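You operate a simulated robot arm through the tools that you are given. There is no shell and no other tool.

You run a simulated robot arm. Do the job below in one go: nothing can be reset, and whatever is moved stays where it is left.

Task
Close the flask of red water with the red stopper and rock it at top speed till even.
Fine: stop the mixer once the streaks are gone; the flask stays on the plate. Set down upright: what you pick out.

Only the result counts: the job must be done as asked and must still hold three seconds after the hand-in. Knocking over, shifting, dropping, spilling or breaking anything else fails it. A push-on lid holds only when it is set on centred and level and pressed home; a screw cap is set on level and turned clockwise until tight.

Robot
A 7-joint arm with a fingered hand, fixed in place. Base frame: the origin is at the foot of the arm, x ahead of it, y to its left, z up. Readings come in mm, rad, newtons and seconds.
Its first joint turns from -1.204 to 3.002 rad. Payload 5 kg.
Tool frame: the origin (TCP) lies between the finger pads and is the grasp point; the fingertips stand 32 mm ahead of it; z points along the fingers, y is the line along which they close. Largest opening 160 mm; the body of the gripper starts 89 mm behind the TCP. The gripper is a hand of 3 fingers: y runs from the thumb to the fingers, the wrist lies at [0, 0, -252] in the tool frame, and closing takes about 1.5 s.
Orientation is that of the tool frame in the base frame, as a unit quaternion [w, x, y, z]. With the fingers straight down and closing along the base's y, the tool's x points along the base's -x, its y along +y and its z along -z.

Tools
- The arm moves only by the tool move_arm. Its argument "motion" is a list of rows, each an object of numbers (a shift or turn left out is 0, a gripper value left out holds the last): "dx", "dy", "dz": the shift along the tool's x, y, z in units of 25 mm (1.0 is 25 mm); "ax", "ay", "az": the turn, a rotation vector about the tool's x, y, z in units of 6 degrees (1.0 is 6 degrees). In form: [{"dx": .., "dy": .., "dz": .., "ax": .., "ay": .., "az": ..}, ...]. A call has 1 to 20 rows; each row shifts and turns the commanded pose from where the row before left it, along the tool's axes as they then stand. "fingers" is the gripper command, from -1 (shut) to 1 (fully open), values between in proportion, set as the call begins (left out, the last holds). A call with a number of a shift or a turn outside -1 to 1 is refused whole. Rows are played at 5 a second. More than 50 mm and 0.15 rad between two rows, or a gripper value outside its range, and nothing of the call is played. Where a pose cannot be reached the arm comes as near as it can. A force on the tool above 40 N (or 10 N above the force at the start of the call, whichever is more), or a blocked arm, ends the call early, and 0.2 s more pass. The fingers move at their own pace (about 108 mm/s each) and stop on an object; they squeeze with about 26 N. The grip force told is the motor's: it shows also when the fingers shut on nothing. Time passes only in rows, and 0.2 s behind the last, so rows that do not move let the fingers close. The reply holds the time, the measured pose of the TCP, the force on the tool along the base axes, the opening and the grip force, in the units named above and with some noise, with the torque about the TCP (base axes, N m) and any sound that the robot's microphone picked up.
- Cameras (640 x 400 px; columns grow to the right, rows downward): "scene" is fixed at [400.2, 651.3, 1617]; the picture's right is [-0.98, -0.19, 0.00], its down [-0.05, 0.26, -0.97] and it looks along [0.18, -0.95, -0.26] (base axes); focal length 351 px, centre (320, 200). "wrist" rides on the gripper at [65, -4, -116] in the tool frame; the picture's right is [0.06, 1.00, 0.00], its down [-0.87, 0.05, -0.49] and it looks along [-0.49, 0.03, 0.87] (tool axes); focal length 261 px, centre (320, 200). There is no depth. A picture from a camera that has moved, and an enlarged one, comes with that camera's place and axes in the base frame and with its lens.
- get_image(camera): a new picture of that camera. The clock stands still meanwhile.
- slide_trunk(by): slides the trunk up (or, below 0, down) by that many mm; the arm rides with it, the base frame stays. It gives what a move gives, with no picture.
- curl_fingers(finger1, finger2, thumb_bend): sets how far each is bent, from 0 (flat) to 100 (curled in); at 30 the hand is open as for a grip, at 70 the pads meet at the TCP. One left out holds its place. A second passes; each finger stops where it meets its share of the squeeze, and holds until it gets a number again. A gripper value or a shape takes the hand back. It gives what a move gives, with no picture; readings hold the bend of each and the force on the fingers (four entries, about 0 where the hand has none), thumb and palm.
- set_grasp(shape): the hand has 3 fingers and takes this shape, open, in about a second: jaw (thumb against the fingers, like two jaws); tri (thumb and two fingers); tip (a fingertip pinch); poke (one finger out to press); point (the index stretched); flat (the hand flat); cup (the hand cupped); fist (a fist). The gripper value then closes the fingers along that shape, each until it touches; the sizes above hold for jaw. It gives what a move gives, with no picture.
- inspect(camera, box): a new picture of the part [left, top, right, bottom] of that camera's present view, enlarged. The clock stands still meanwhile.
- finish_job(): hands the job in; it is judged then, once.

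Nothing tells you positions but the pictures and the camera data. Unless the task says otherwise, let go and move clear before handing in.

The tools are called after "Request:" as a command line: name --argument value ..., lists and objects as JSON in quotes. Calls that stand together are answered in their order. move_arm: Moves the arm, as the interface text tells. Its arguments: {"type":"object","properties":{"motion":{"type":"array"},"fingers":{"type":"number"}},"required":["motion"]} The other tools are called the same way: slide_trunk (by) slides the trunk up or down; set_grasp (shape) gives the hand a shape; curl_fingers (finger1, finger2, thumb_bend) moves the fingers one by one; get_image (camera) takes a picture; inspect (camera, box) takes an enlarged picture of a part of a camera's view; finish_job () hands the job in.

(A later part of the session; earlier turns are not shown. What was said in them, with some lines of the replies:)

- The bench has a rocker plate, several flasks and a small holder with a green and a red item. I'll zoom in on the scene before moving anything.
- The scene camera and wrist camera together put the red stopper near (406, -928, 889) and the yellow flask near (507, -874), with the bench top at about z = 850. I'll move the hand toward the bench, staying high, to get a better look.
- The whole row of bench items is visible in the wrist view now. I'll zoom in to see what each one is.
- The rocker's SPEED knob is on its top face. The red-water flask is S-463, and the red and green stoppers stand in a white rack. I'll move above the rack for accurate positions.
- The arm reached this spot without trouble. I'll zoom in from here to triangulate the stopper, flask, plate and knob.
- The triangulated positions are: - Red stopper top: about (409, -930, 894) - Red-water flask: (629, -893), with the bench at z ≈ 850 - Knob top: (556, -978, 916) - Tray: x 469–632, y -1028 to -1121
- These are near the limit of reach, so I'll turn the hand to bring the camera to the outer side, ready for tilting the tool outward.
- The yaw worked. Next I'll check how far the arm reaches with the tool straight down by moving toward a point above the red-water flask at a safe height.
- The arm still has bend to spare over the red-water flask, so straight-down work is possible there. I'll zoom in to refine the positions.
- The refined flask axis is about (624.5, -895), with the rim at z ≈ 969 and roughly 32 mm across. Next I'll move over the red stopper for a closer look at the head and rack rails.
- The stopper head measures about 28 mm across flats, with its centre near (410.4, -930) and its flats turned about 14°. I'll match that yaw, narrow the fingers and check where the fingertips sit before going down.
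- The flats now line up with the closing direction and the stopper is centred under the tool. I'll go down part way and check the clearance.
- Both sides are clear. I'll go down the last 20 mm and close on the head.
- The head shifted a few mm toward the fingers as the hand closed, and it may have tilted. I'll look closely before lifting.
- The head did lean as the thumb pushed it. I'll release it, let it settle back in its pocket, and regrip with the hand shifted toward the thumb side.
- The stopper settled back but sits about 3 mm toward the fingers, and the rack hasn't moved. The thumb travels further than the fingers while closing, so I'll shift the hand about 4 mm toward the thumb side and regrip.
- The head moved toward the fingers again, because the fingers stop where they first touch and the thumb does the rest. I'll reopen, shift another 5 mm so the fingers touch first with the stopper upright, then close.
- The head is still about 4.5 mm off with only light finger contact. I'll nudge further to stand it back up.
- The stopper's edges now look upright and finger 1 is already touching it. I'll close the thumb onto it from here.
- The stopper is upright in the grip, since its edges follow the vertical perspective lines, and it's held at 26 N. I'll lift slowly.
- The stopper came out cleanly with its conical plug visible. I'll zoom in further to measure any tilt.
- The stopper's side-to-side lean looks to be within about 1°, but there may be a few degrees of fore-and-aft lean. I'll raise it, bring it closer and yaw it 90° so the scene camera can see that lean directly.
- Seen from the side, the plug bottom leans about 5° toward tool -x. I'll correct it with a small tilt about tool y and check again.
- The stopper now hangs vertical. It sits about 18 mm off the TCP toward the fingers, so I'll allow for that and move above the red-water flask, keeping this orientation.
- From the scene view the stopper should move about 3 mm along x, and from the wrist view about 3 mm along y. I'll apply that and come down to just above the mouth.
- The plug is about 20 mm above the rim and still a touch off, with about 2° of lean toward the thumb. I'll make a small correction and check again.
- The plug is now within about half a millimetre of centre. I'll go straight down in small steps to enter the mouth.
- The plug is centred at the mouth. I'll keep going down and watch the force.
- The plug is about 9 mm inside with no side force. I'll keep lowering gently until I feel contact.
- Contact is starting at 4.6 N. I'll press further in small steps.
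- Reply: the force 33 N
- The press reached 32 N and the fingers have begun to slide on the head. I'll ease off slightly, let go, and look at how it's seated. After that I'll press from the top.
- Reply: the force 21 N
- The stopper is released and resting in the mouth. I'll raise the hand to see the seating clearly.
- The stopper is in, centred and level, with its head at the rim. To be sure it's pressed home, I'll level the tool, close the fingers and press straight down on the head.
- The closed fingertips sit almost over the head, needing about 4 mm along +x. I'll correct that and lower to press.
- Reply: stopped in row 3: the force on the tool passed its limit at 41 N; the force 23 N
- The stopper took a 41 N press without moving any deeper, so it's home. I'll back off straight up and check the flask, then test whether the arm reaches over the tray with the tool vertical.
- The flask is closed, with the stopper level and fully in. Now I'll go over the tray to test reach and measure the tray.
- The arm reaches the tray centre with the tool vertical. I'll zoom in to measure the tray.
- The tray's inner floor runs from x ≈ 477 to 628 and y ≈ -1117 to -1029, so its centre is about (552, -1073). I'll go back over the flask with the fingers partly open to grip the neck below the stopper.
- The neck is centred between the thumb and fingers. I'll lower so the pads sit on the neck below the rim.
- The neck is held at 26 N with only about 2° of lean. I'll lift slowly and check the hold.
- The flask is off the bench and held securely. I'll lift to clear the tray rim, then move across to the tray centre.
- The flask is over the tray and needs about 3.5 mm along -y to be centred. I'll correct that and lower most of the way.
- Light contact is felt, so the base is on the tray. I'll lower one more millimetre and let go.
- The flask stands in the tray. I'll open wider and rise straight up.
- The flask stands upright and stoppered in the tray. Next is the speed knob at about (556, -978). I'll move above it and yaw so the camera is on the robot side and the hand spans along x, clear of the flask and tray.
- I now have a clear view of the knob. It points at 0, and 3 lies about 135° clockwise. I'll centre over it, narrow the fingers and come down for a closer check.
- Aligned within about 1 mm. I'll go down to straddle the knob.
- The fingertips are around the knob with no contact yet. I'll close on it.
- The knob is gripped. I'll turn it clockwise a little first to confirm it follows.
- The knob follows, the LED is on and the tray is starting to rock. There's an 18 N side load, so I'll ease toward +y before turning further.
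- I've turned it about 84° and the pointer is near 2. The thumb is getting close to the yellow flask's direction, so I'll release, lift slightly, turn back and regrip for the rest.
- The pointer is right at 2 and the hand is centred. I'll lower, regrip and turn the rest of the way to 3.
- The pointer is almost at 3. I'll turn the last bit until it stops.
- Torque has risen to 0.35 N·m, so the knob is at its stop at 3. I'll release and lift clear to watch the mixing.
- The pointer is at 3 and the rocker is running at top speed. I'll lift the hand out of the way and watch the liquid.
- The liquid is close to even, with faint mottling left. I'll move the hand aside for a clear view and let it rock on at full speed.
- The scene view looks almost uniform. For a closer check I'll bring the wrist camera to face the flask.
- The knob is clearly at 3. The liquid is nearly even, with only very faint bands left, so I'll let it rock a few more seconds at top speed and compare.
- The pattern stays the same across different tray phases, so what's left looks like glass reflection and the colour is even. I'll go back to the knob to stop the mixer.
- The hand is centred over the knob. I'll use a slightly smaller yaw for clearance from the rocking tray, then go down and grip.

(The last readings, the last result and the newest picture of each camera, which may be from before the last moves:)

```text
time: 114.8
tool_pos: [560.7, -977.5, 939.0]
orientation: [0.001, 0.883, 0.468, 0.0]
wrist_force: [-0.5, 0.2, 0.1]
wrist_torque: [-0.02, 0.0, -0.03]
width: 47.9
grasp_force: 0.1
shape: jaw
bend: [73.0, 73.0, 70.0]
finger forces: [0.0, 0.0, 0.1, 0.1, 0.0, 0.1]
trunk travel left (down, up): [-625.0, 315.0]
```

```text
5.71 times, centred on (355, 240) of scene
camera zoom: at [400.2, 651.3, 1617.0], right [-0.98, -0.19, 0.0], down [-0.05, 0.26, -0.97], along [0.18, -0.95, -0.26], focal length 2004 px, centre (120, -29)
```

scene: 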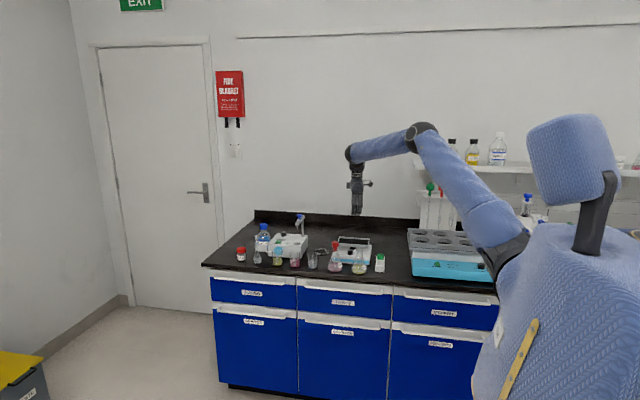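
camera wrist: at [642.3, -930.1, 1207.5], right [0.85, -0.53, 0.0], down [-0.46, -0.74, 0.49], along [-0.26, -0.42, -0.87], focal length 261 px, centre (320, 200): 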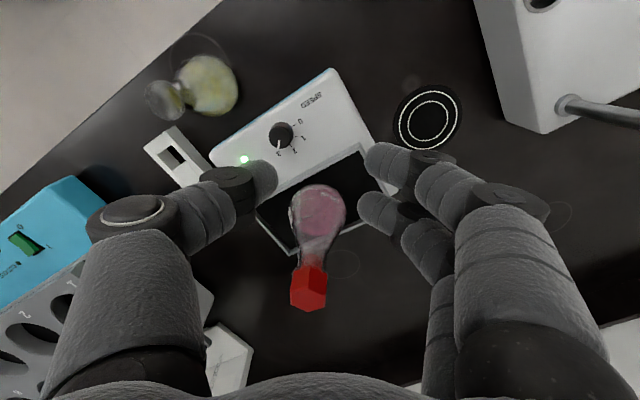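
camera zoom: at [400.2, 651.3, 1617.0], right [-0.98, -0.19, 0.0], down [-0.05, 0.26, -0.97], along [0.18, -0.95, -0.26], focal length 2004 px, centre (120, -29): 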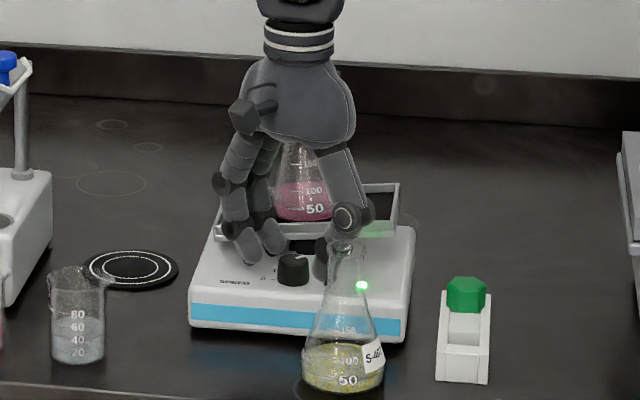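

Request:
inspect --camera "scene" --box '[342, 228, 366, 246]'

Request:
move_arm --motion '[{}, {}, {}, {}, {}, {}, {}]' --fingers -1

Request:
inspect --camera "scene" --box '[342, 228, 366, 246]'

```text
16.00 times, centred on (354, 237) of scene
camera zoom: at [400.2, 651.3, 1617.0], right [-0.98, -0.19, 0.0], down [-0.05, 0.26, -0.97], along [0.18, -0.95, -0.26], focal length 5610 px, centre (-224, -392)
```

zoom: 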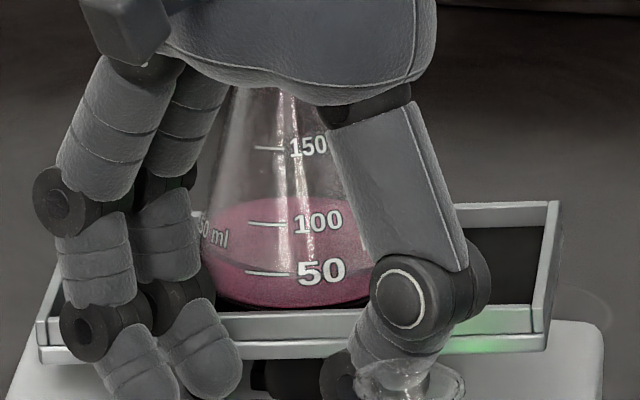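

```text
time: 116.4
tool_pos: [562.4, -975.7, 940.0]
orientation: [0.002, 0.884, 0.468, 0.001]
wrist_force: [-1.2, 0.3, 1.1]
wrist_torque: [0.02, 0.05, 0.02]
width: 12.8
grasp_force: 26.1
shape: jaw
bend: [71.0, 71.0, 70.0]
finger forces: [9.7, 9.9, 0.0, 0.0, 20.6, 0.1]
trunk travel left (down, up): [-625.0, 315.0]
```

```text
16.00 times, centred on (354, 237) of scene
camera zoom: at [400.2, 651.3, 1617.0], right [-0.98, -0.19, 0.0], down [-0.05, 0.26, -0.97], along [0.18, -0.95, -0.26], focal length 5610 px, centre (-224, -392)
```

zoom: 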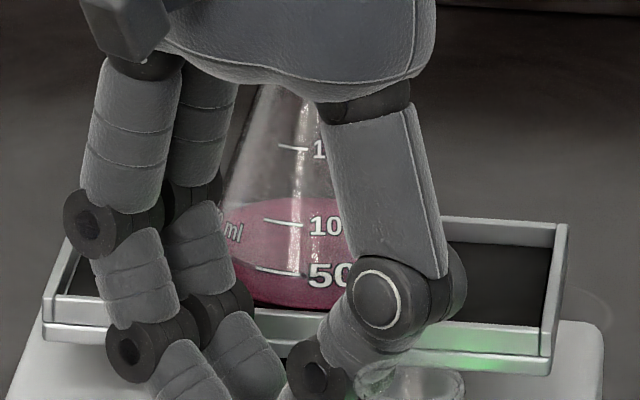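

The liquid is an even pink and the knob is gripped. I'll turn it counter-clockwise to stop the mixer.

Request:
move_arm --motion '[{"az": -1}, {"az": -1}, {"az": -1}, {}]'

Request:
move_arm --motion '[{"az": -1}, {"az": -1}, {}]'

```text
time: 117.4
tool_pos: [561.3, -976.8, 940.8]
orientation: [0.001, 0.799, 0.601, 0.001]
wrist_force: [-4.3, 8.8, -1.6]
wrist_torque: [0.18, 0.09, -0.03]
width: 12.2
grasp_force: 25.9
shape: jaw
bend: [71.0, 71.0, 70.0]
finger forces: [11.2, 9.4, 0.0, 0.1, 22.0, 0.0]
trunk travel left (down, up): [-625.0, 315.0]
```

```text
time: 118.2
tool_pos: [561.1, -977.1, 941.1]
orientation: [0.002, 0.733, 0.681, 0.0]
wrist_force: [-6.1, 5.6, -0.9]
wrist_torque: [0.15, 0.09, -0.03]
width: 11.8
grasp_force: 26.2
shape: jaw
bend: [71.0, 71.0, 70.0]
finger forces: [10.8, 9.4, 0.0, 0.0, 21.1, 0.0]
trunk travel left (down, up): [-625.0, 315.0]
```

Request:
move_arm --motion '[{"az": -1}, {"az": -1}, {"az": -1}, {}]'

Request:
inspect --camera "wrist" --box '[230, 80, 410, 230]'

```text
time: 119.2
tool_pos: [559.1, -977.2, 941.2]
orientation: [0.001, 0.617, 0.787, 0.001]
wrist_force: [-6.8, 5.2, -1.6]
wrist_torque: [0.17, 0.18, -0.01]
width: 11.5
grasp_force: 25.4
shape: jaw
bend: [71.0, 71.0, 70.0]
finger forces: [11.8, 9.2, 0.0, 0.0, 19.6, 0.0]
trunk travel left (down, up): [-625.0, 315.0]
```

```text
2.67 times, centred on (320, 155) of wrist
camera zoom: at [540.4, -913.9, 1055.2], right [0.95, 0.3, 0.0], down [0.26, -0.83, 0.49], along [0.15, -0.47, -0.87], focal length 695 px, centre (320, 320)
```

zoom: 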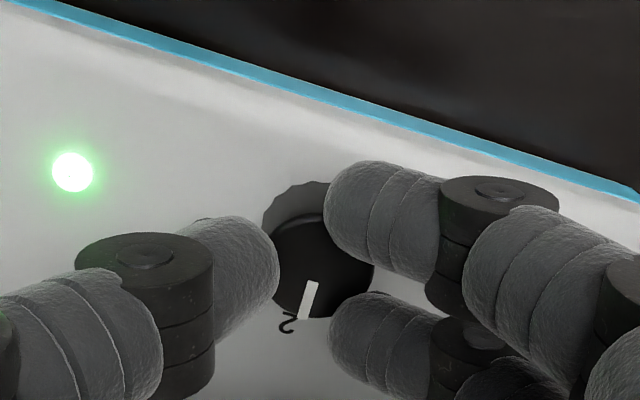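

Request:
move_arm --motion '[{"az": -1}, {"az": -1}, {"az": -1}, {"az": -1}, {"az": -0.6}, {}]'

Request:
move_arm --motion '[{}, {}, {}, {}, {"dz": -0.6}, {"dz": -0.9}, {}]' --fingers -0.4

Request:
inspect --camera "wrist" --box '[230, 80, 410, 230]'

Request:
inspect --camera "scene" --box '[325, 205, 385, 275]'

```text
time: 120.6
tool_pos: [560.4, -977.2, 940.2]
orientation: [0.003, 0.411, 0.911, 0.0]
wrist_force: [-11.9, 6.1, 1.1]
wrist_torque: [0.22, 0.29, -0.02]
width: 11.8
grasp_force: 25.5
shape: jaw
bend: [71.0, 71.0, 70.0]
finger forces: [14.5, 9.3, 0.0, 0.0, 20.1, 0.0]
trunk travel left (down, up): [-625.0, 315.0]
```

```text
time: 122.2
tool_pos: [558.9, -976.4, 977.1]
orientation: [0.001, 0.412, 0.911, 0.0]
wrist_force: [0.2, -0.2, -0.9]
wrist_torque: [0.04, 0.02, 0.01]
width: 47.6
grasp_force: 0.1
shape: jaw
bend: [73.0, 73.0, 70.0]
finger forces: [0.0, 0.0, 0.0, 0.0, 0.0, 0.0]
trunk travel left (down, up): [-625.0, 315.0]
```

```text
2.67 times, centred on (320, 155) of wrist
camera zoom: at [513.5, -931.0, 1092.1], right [0.71, 0.71, 0.0], down [0.61, -0.62, 0.49], along [0.35, -0.35, -0.87], focal length 695 px, centre (320, 320)
```

zoom: 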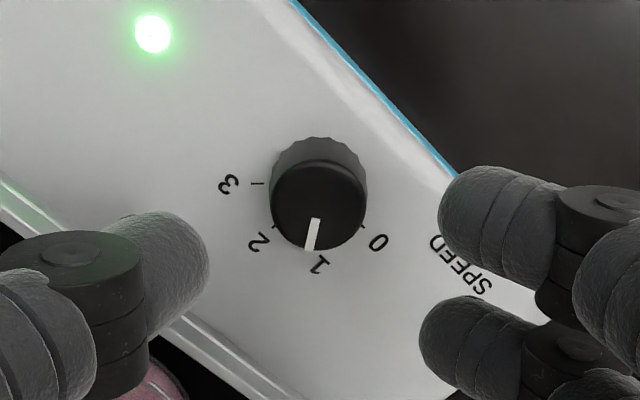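

```text
5.71 times, centred on (355, 240) of scene
camera zoom: at [400.2, 651.3, 1617.0], right [-0.98, -0.19, 0.0], down [-0.05, 0.26, -0.97], along [0.18, -0.95, -0.26], focal length 2004 px, centre (120, -29)
```

zoom: 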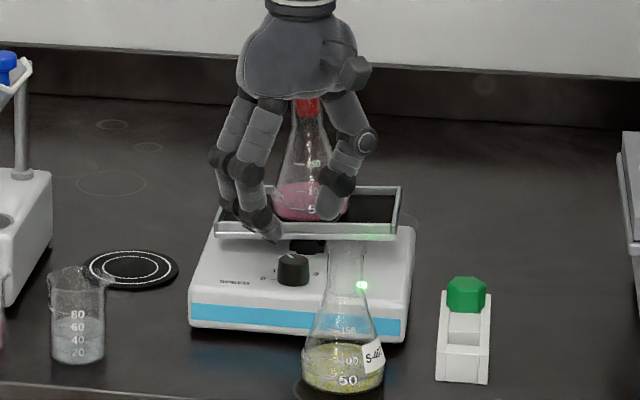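

The pointer is at about 1.25. I'll turn the hand back, regrip, and turn the rest of the way to 0.

Request:
move_arm --motion '[{"az": 1}, {"az": 1}, {"az": 1}, {"az": 1}, {"az": 1}, {"az": 1}, {"az": 1}, {"az": 1}, {"az": 1}, {"az": 1}, {"az": 1}, {"az": 1}, {}]'

Request:
inspect --camera "wrist" --box '[230, 80, 410, 230]'

Request:
inspect --camera "scene" --box '[325, 205, 385, 275]'

```text
time: 125.0
tool_pos: [560.8, -976.6, 979.1]
orientation: [0.001, 0.869, 0.495, 0.001]
wrist_force: [0.1, 0.3, 0.0]
wrist_torque: [0.03, 0.05, 0.02]
width: 47.5
grasp_force: 0.0
shape: jaw
bend: [73.0, 73.0, 70.0]
finger forces: [0.1, 0.0, 0.1, 0.0, 0.0, 0.0]
trunk travel left (down, up): [-625.0, 315.0]
```

```text
2.67 times, centred on (320, 155) of wrist
camera zoom: at [590.0, -918.3, 1091.8], right [0.89, -0.46, 0.0], down [-0.4, -0.77, 0.49], along [-0.22, -0.44, -0.87], focal length 695 px, centre (320, 320)
```

zoom: 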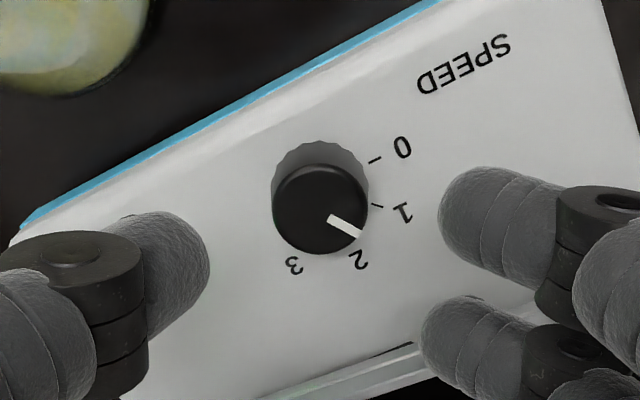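

```text
5.71 times, centred on (355, 240) of scene
camera zoom: at [400.2, 651.3, 1617.0], right [-0.98, -0.19, 0.0], down [-0.05, 0.26, -0.97], along [0.18, -0.95, -0.26], focal length 2004 px, centre (120, -29)
```

zoom: 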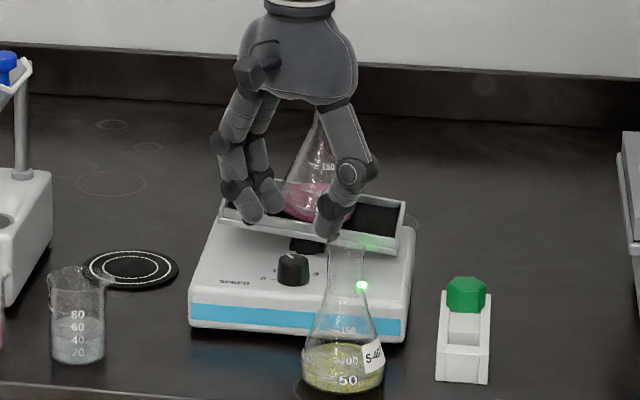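

Request:
move_arm --motion '[{"dz": 0.6}, {"dz": 0.6}, {"dz": 0.34}, {}]'

Request:
move_arm --motion '[{}, {}, {}, {}, {}, {}, {}]' --fingers -1

Request:
move_arm --motion '[{"az": -1}, {"az": -1}, {"az": -1}, {"az": -1}, {"az": -1}, {}]'

```text
time: 126.0
tool_pos: [561.0, -977.3, 938.7]
orientation: [0.001, 0.869, 0.495, 0.0]
wrist_force: [0.5, -0.8, -0.3]
wrist_torque: [0.02, 0.0, -0.01]
width: 47.5
grasp_force: 0.0
shape: jaw
bend: [73.0, 73.0, 70.0]
finger forces: [0.0, 0.1, 0.1, 0.0, 0.0, 0.1]
trunk travel left (down, up): [-625.0, 315.0]
```

```text
time: 127.6
tool_pos: [560.7, -975.0, 939.0]
orientation: [0.001, 0.869, 0.495, 0.001]
wrist_force: [0.1, 2.8, -0.5]
wrist_torque: [0.06, 0.02, 0.04]
width: 13.1
grasp_force: 26.0
shape: jaw
bend: [71.0, 71.0, 70.0]
finger forces: [9.7, 9.8, 0.0, 0.0, 20.7, 0.1]
trunk travel left (down, up): [-625.0, 315.0]
```

```text
time: 129.0
tool_pos: [560.6, -977.2, 938.9]
orientation: [0.001, 0.711, 0.703, 0.001]
wrist_force: [1.0, 4.6, 2.8]
wrist_torque: [0.09, -0.03, -0.02]
width: 13.2
grasp_force: 26.2
shape: jaw
bend: [71.0, 71.0, 70.0]
finger forces: [11.5, 11.0, 0.0, 0.0, 21.5, 0.1]
trunk travel left (down, up): [-625.0, 315.0]
```

Request:
move_arm --motion '[{"az": -1}, {"az": -1}, {"az": -1}, {"az": -1}, {}]'

Request:
inspect --camera "wrist" --box '[230, 80, 410, 230]'

Request:
inspect --camera "scene" --box '[325, 205, 385, 275]'

```text
time: 130.2
tool_pos: [560.1, -976.5, 939.6]
orientation: [0.001, 0.549, 0.836, 0.0]
wrist_force: [-4.0, 4.2, 4.0]
wrist_torque: [0.07, 0.12, 0.01]
width: 13.0
grasp_force: 25.9
shape: jaw
bend: [71.0, 71.0, 70.0]
finger forces: [11.5, 10.4, 0.1, 0.0, 23.6, 0.0]
trunk travel left (down, up): [-625.0, 315.0]
```

```text
2.67 times, centred on (320, 155) of wrist
camera zoom: at [529.7, -918.0, 1053.4], right [0.89, 0.45, 0.0], down [0.39, -0.78, 0.49], along [0.23, -0.44, -0.87], focal length 695 px, centre (320, 320)
```

zoom: 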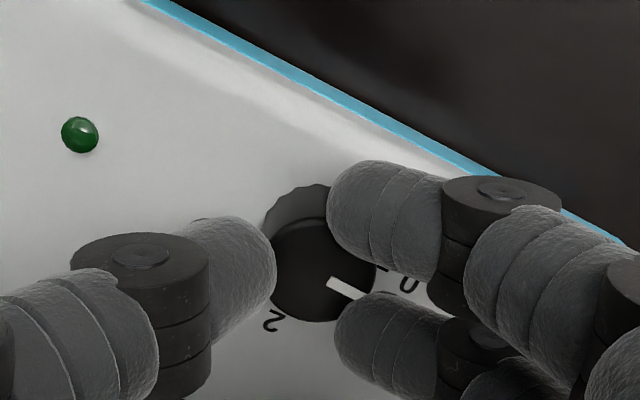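

```text
5.71 times, centred on (355, 240) of scene
camera zoom: at [400.2, 651.3, 1617.0], right [-0.98, -0.19, 0.0], down [-0.05, 0.26, -0.97], along [0.18, -0.95, -0.26], focal length 2004 px, centre (120, -29)
```

zoom: 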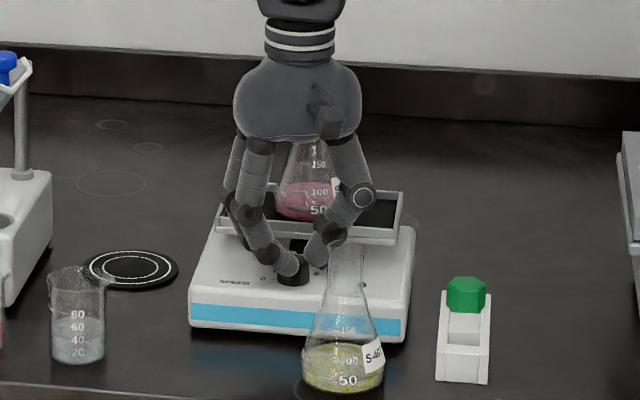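

The LED is off and the tray has stopped. I'll turn a little more so the knob is firmly at 0.

Request:
move_arm --motion '[{"az": -0.7}, {"az": -0.5}, {}]'

Request:
move_arm --motion '[{}, {}, {}, {}, {"dz": -0.6}, {"dz": -0.9}, {}]' --fingers -0.4

Request:
inspect --camera "wrist" --box '[230, 80, 410, 230]'

Request:
inspect --camera "scene" --box '[325, 205, 385, 275]'

```text
time: 131.0
tool_pos: [559.0, -976.4, 939.2]
orientation: [0.002, 0.496, 0.869, 0.0]
wrist_force: [-4.9, 3.9, 2.9]
wrist_torque: [0.1, 0.17, -0.24]
width: 12.8
grasp_force: 26.3
shape: jaw
bend: [71.0, 71.0, 70.0]
finger forces: [10.9, 12.3, 0.0, 0.0, 23.2, 0.1]
trunk travel left (down, up): [-625.0, 315.0]
```

```text
time: 132.6
tool_pos: [560.3, -976.4, 977.4]
orientation: [0.001, 0.496, 0.868, 0.0]
wrist_force: [-0.8, 0.3, 0.3]
wrist_torque: [0.03, 0.02, 0.0]
width: 47.7
grasp_force: 0.0
shape: jaw
bend: [73.0, 73.0, 70.0]
finger forces: [0.0, 0.0, 0.0, 0.1, 0.0, 0.0]
trunk travel left (down, up): [-625.0, 315.0]
```

```text
2.67 times, centred on (320, 155) of wrist
camera zoom: at [523.5, -922.8, 1090.8], right [0.83, 0.56, 0.0], down [0.49, -0.72, 0.49], along [0.28, -0.41, -0.87], focal length 695 px, centre (320, 320)
```

zoom: 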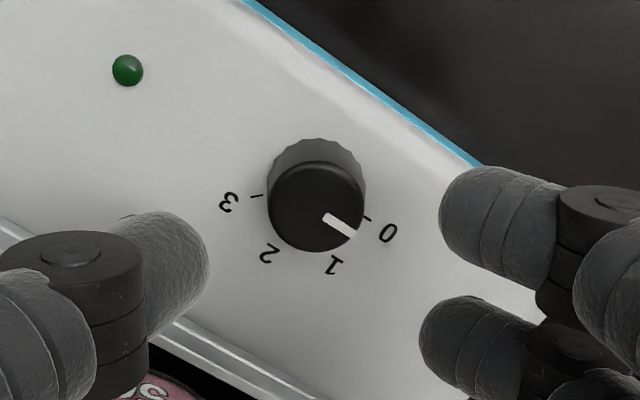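

```text
5.71 times, centred on (355, 240) of scene
camera zoom: at [400.2, 651.3, 1617.0], right [-0.98, -0.19, 0.0], down [-0.05, 0.26, -0.97], along [0.18, -0.95, -0.26], focal length 2004 px, centre (120, -29)
```

zoom: 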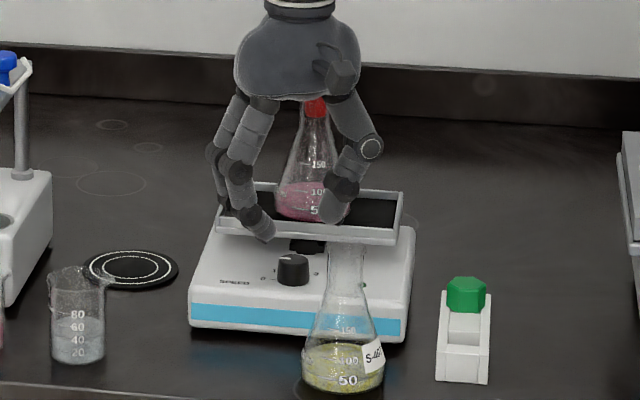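

Request:
inspect --camera "wrist" --box '[290, 120, 350, 180]'

Request:
inspect --camera "scene" --box '[338, 240, 368, 260]'

```text
6.67 times, centred on (320, 150) of wrist
camera zoom: at [523.5, -922.8, 1090.8], right [0.83, 0.56, 0.0], down [0.49, -0.72, 0.49], along [0.28, -0.41, -0.87], focal length 1738 px, centre (320, 533)
```

zoom: 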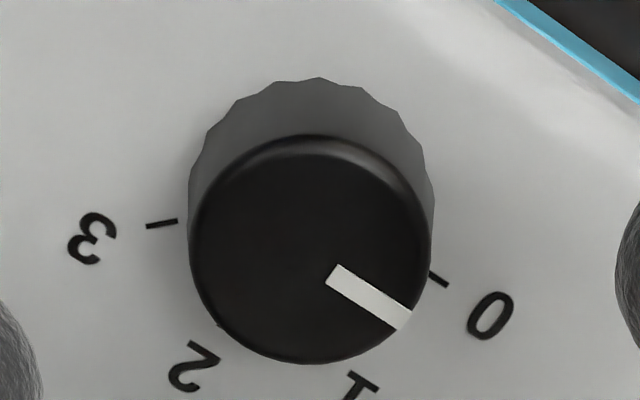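

```text
16.00 times, centred on (353, 250) of scene
camera zoom: at [400.2, 651.3, 1617.0], right [-0.98, -0.19, 0.0], down [-0.05, 0.26, -0.97], along [0.18, -0.95, -0.26], focal length 5610 px, centre (-208, -600)
```

zoom: 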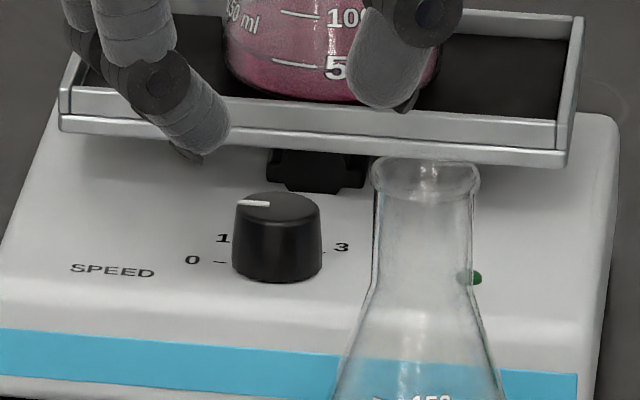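

The pointer lines up with the 0 tick and the LED is off. I'll retreat upward and away, then check the whole scene.

Request:
move_arm --motion '[{"dz": -0.8}, {"dz": -1}, {"dz": -1}, {"dz": -1}, {"dz": -1}, {"dx": 0.6, "dy": -0.35, "dz": -0.5}, {"dx": 0.85, "dy": -0.5}, {"dx": 0.85, "dy": -0.5}, {"dx": 0.85, "dy": -0.5}, {"dx": 0.85, "dy": -0.5}, {"dx": 0.85, "dy": -0.5}, {"dx": 0.85, "dy": -0.5}, {"dx": 0.85, "dy": -0.5}, {"dx": 0.85, "dy": -0.5}]'

Request:
get_image --camera "scene"

Request:
inspect --camera "scene" --box '[220, 200, 400, 300]'

Request:
inspect --camera "scene" --box '[330, 210, 390, 270]'

Request:
get_image --camera "wrist"

```text
time: 135.6
tool_pos: [371.6, -872.0, 1109.5]
orientation: [0.002, 0.496, 0.868, 0.0]
wrist_force: [-0.7, 0.4, -0.6]
wrist_torque: [0.01, -0.03, -0.02]
width: 47.9
grasp_force: 0.1
shape: jaw
bend: [73.0, 73.0, 70.0]
finger forces: [0.0, 0.0, 0.0, 0.0, 0.1, 0.0]
trunk travel left (down, up): [-625.0, 315.0]
```

```text
taken
```

scene: 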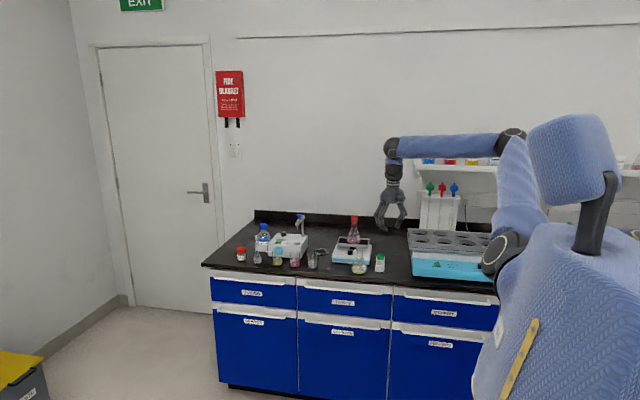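

```text
3.56 times, centred on (310, 250) of scene
camera zoom: at [400.2, 651.3, 1617.0], right [-0.98, -0.19, 0.0], down [-0.05, 0.26, -0.97], along [0.18, -0.95, -0.26], focal length 1247 px, centre (356, 22)
```

zoom: 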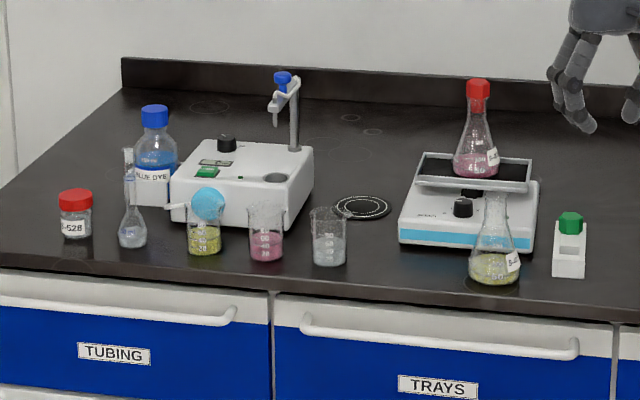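

```text
6.67 times, centred on (360, 240) of scene
camera zoom: at [400.2, 651.3, 1617.0], right [-0.98, -0.19, 0.0], down [-0.05, 0.26, -0.97], along [0.18, -0.95, -0.26], focal length 2338 px, centre (53, -67)
```

zoom: 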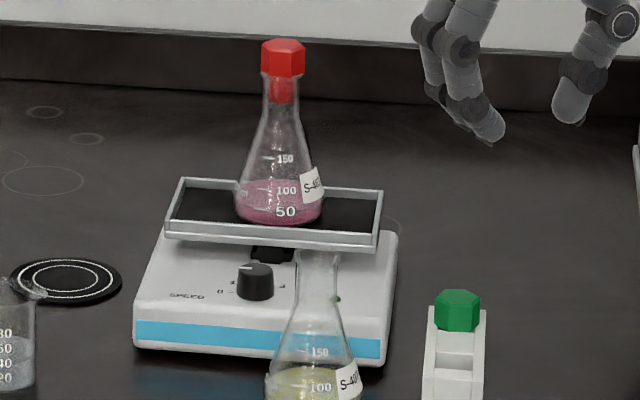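

```text
taken
camera wrist: at [334.8, -817.9, 1224.2], right [0.83, 0.56, 0.0], down [0.49, -0.72, 0.49], along [0.28, -0.41, -0.87], focal length 261 px, centre (320, 200)
```

wrist: 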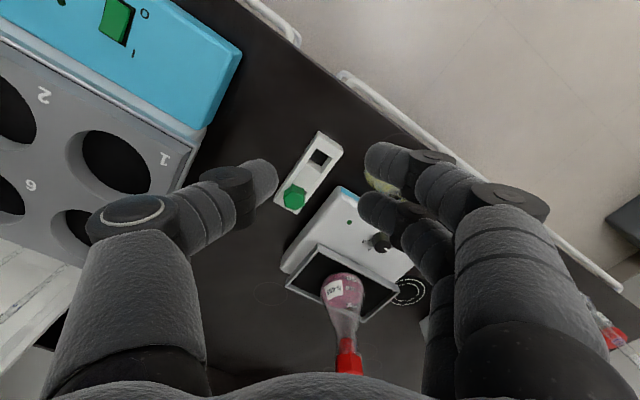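

Everything else is where it was. Last check is the stopper and the liquid up close.

Request:
inspect --camera "scene" --box '[344, 212, 368, 232]'

Request:
inspect --camera "scene" --box '[344, 228, 368, 248]'

Request:
inspect --camera "wrist" --box '[310, 250, 390, 380]'

```text
16.00 times, centred on (356, 222) of scene
camera zoom: at [400.2, 651.3, 1617.0], right [-0.98, -0.19, 0.0], down [-0.05, 0.26, -0.97], along [0.18, -0.95, -0.26], focal length 5610 px, centre (-256, -152)
```

zoom: 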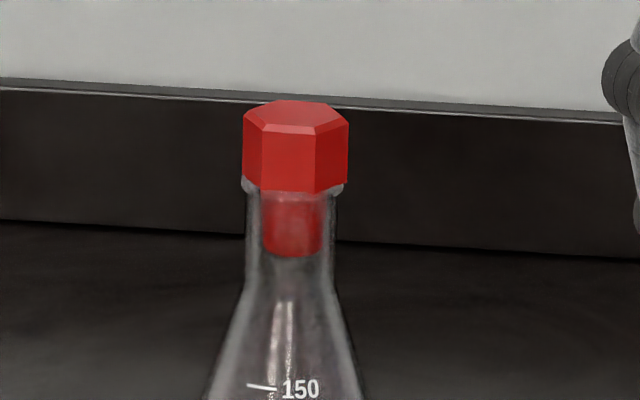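

```text
16.00 times, centred on (356, 238) of scene
camera zoom: at [400.2, 651.3, 1617.0], right [-0.98, -0.19, 0.0], down [-0.05, 0.26, -0.97], along [0.18, -0.95, -0.26], focal length 5610 px, centre (-256, -408)
```

zoom: 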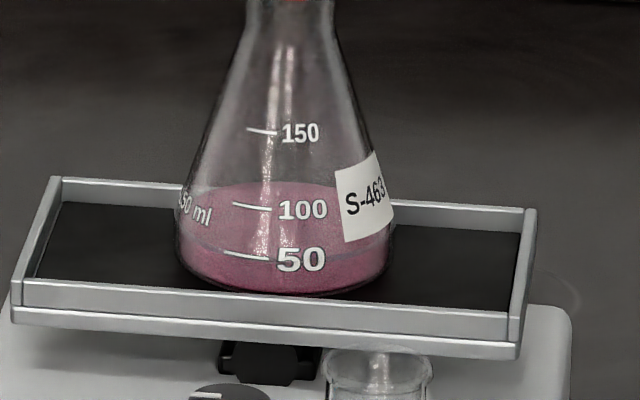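

```text
3.08 times, centred on (350, 315) of wrist
camera zoom: at [334.8, -817.9, 1224.2], right [0.83, 0.56, 0.0], down [0.49, -0.72, 0.49], along [0.28, -0.41, -0.87], focal length 802 px, centre (228, -154)
```

zoom: 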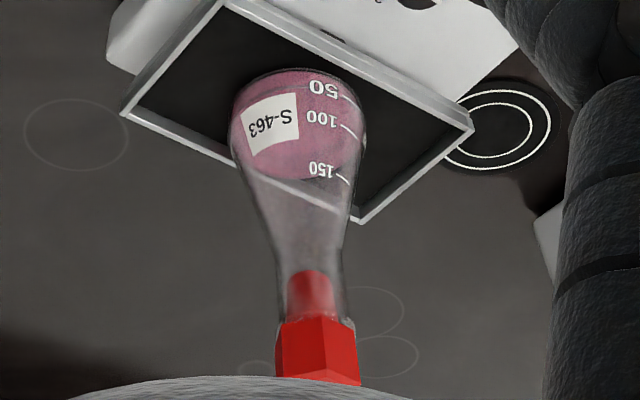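

The red stopper is seated level in the flask and the red water is an even colour. The mixer is off with the flask upright on the plate, and the hand is clear, so I'm handing in.

Request:
finish_job

```text
The job is handed in.
```

The flask of red water (S-463) is closed with the red stopper, mixed to an even colour and standing upright on the rocker plate with the mixer off. I've handed the job in and don't yet have the verdict.

- **Stopper:** it went in centred and level. I then pressed it from the top with about 40 N and it went no deeper, so I take it to be fully home.
- **Mixing:** the rocker ran at full speed (SPEED 3) for roughly 18 seconds. The last close-ups showed no streaks.
- **Stop:** the knob is back at 0, the light is off and the tray is still.
- **Other items:** the final pictures show the other items on the bench where they started. The only thing that shifted was the red-water flask, by about 1 mm on the bench while I pressed the stopper, before I moved it to the plate.
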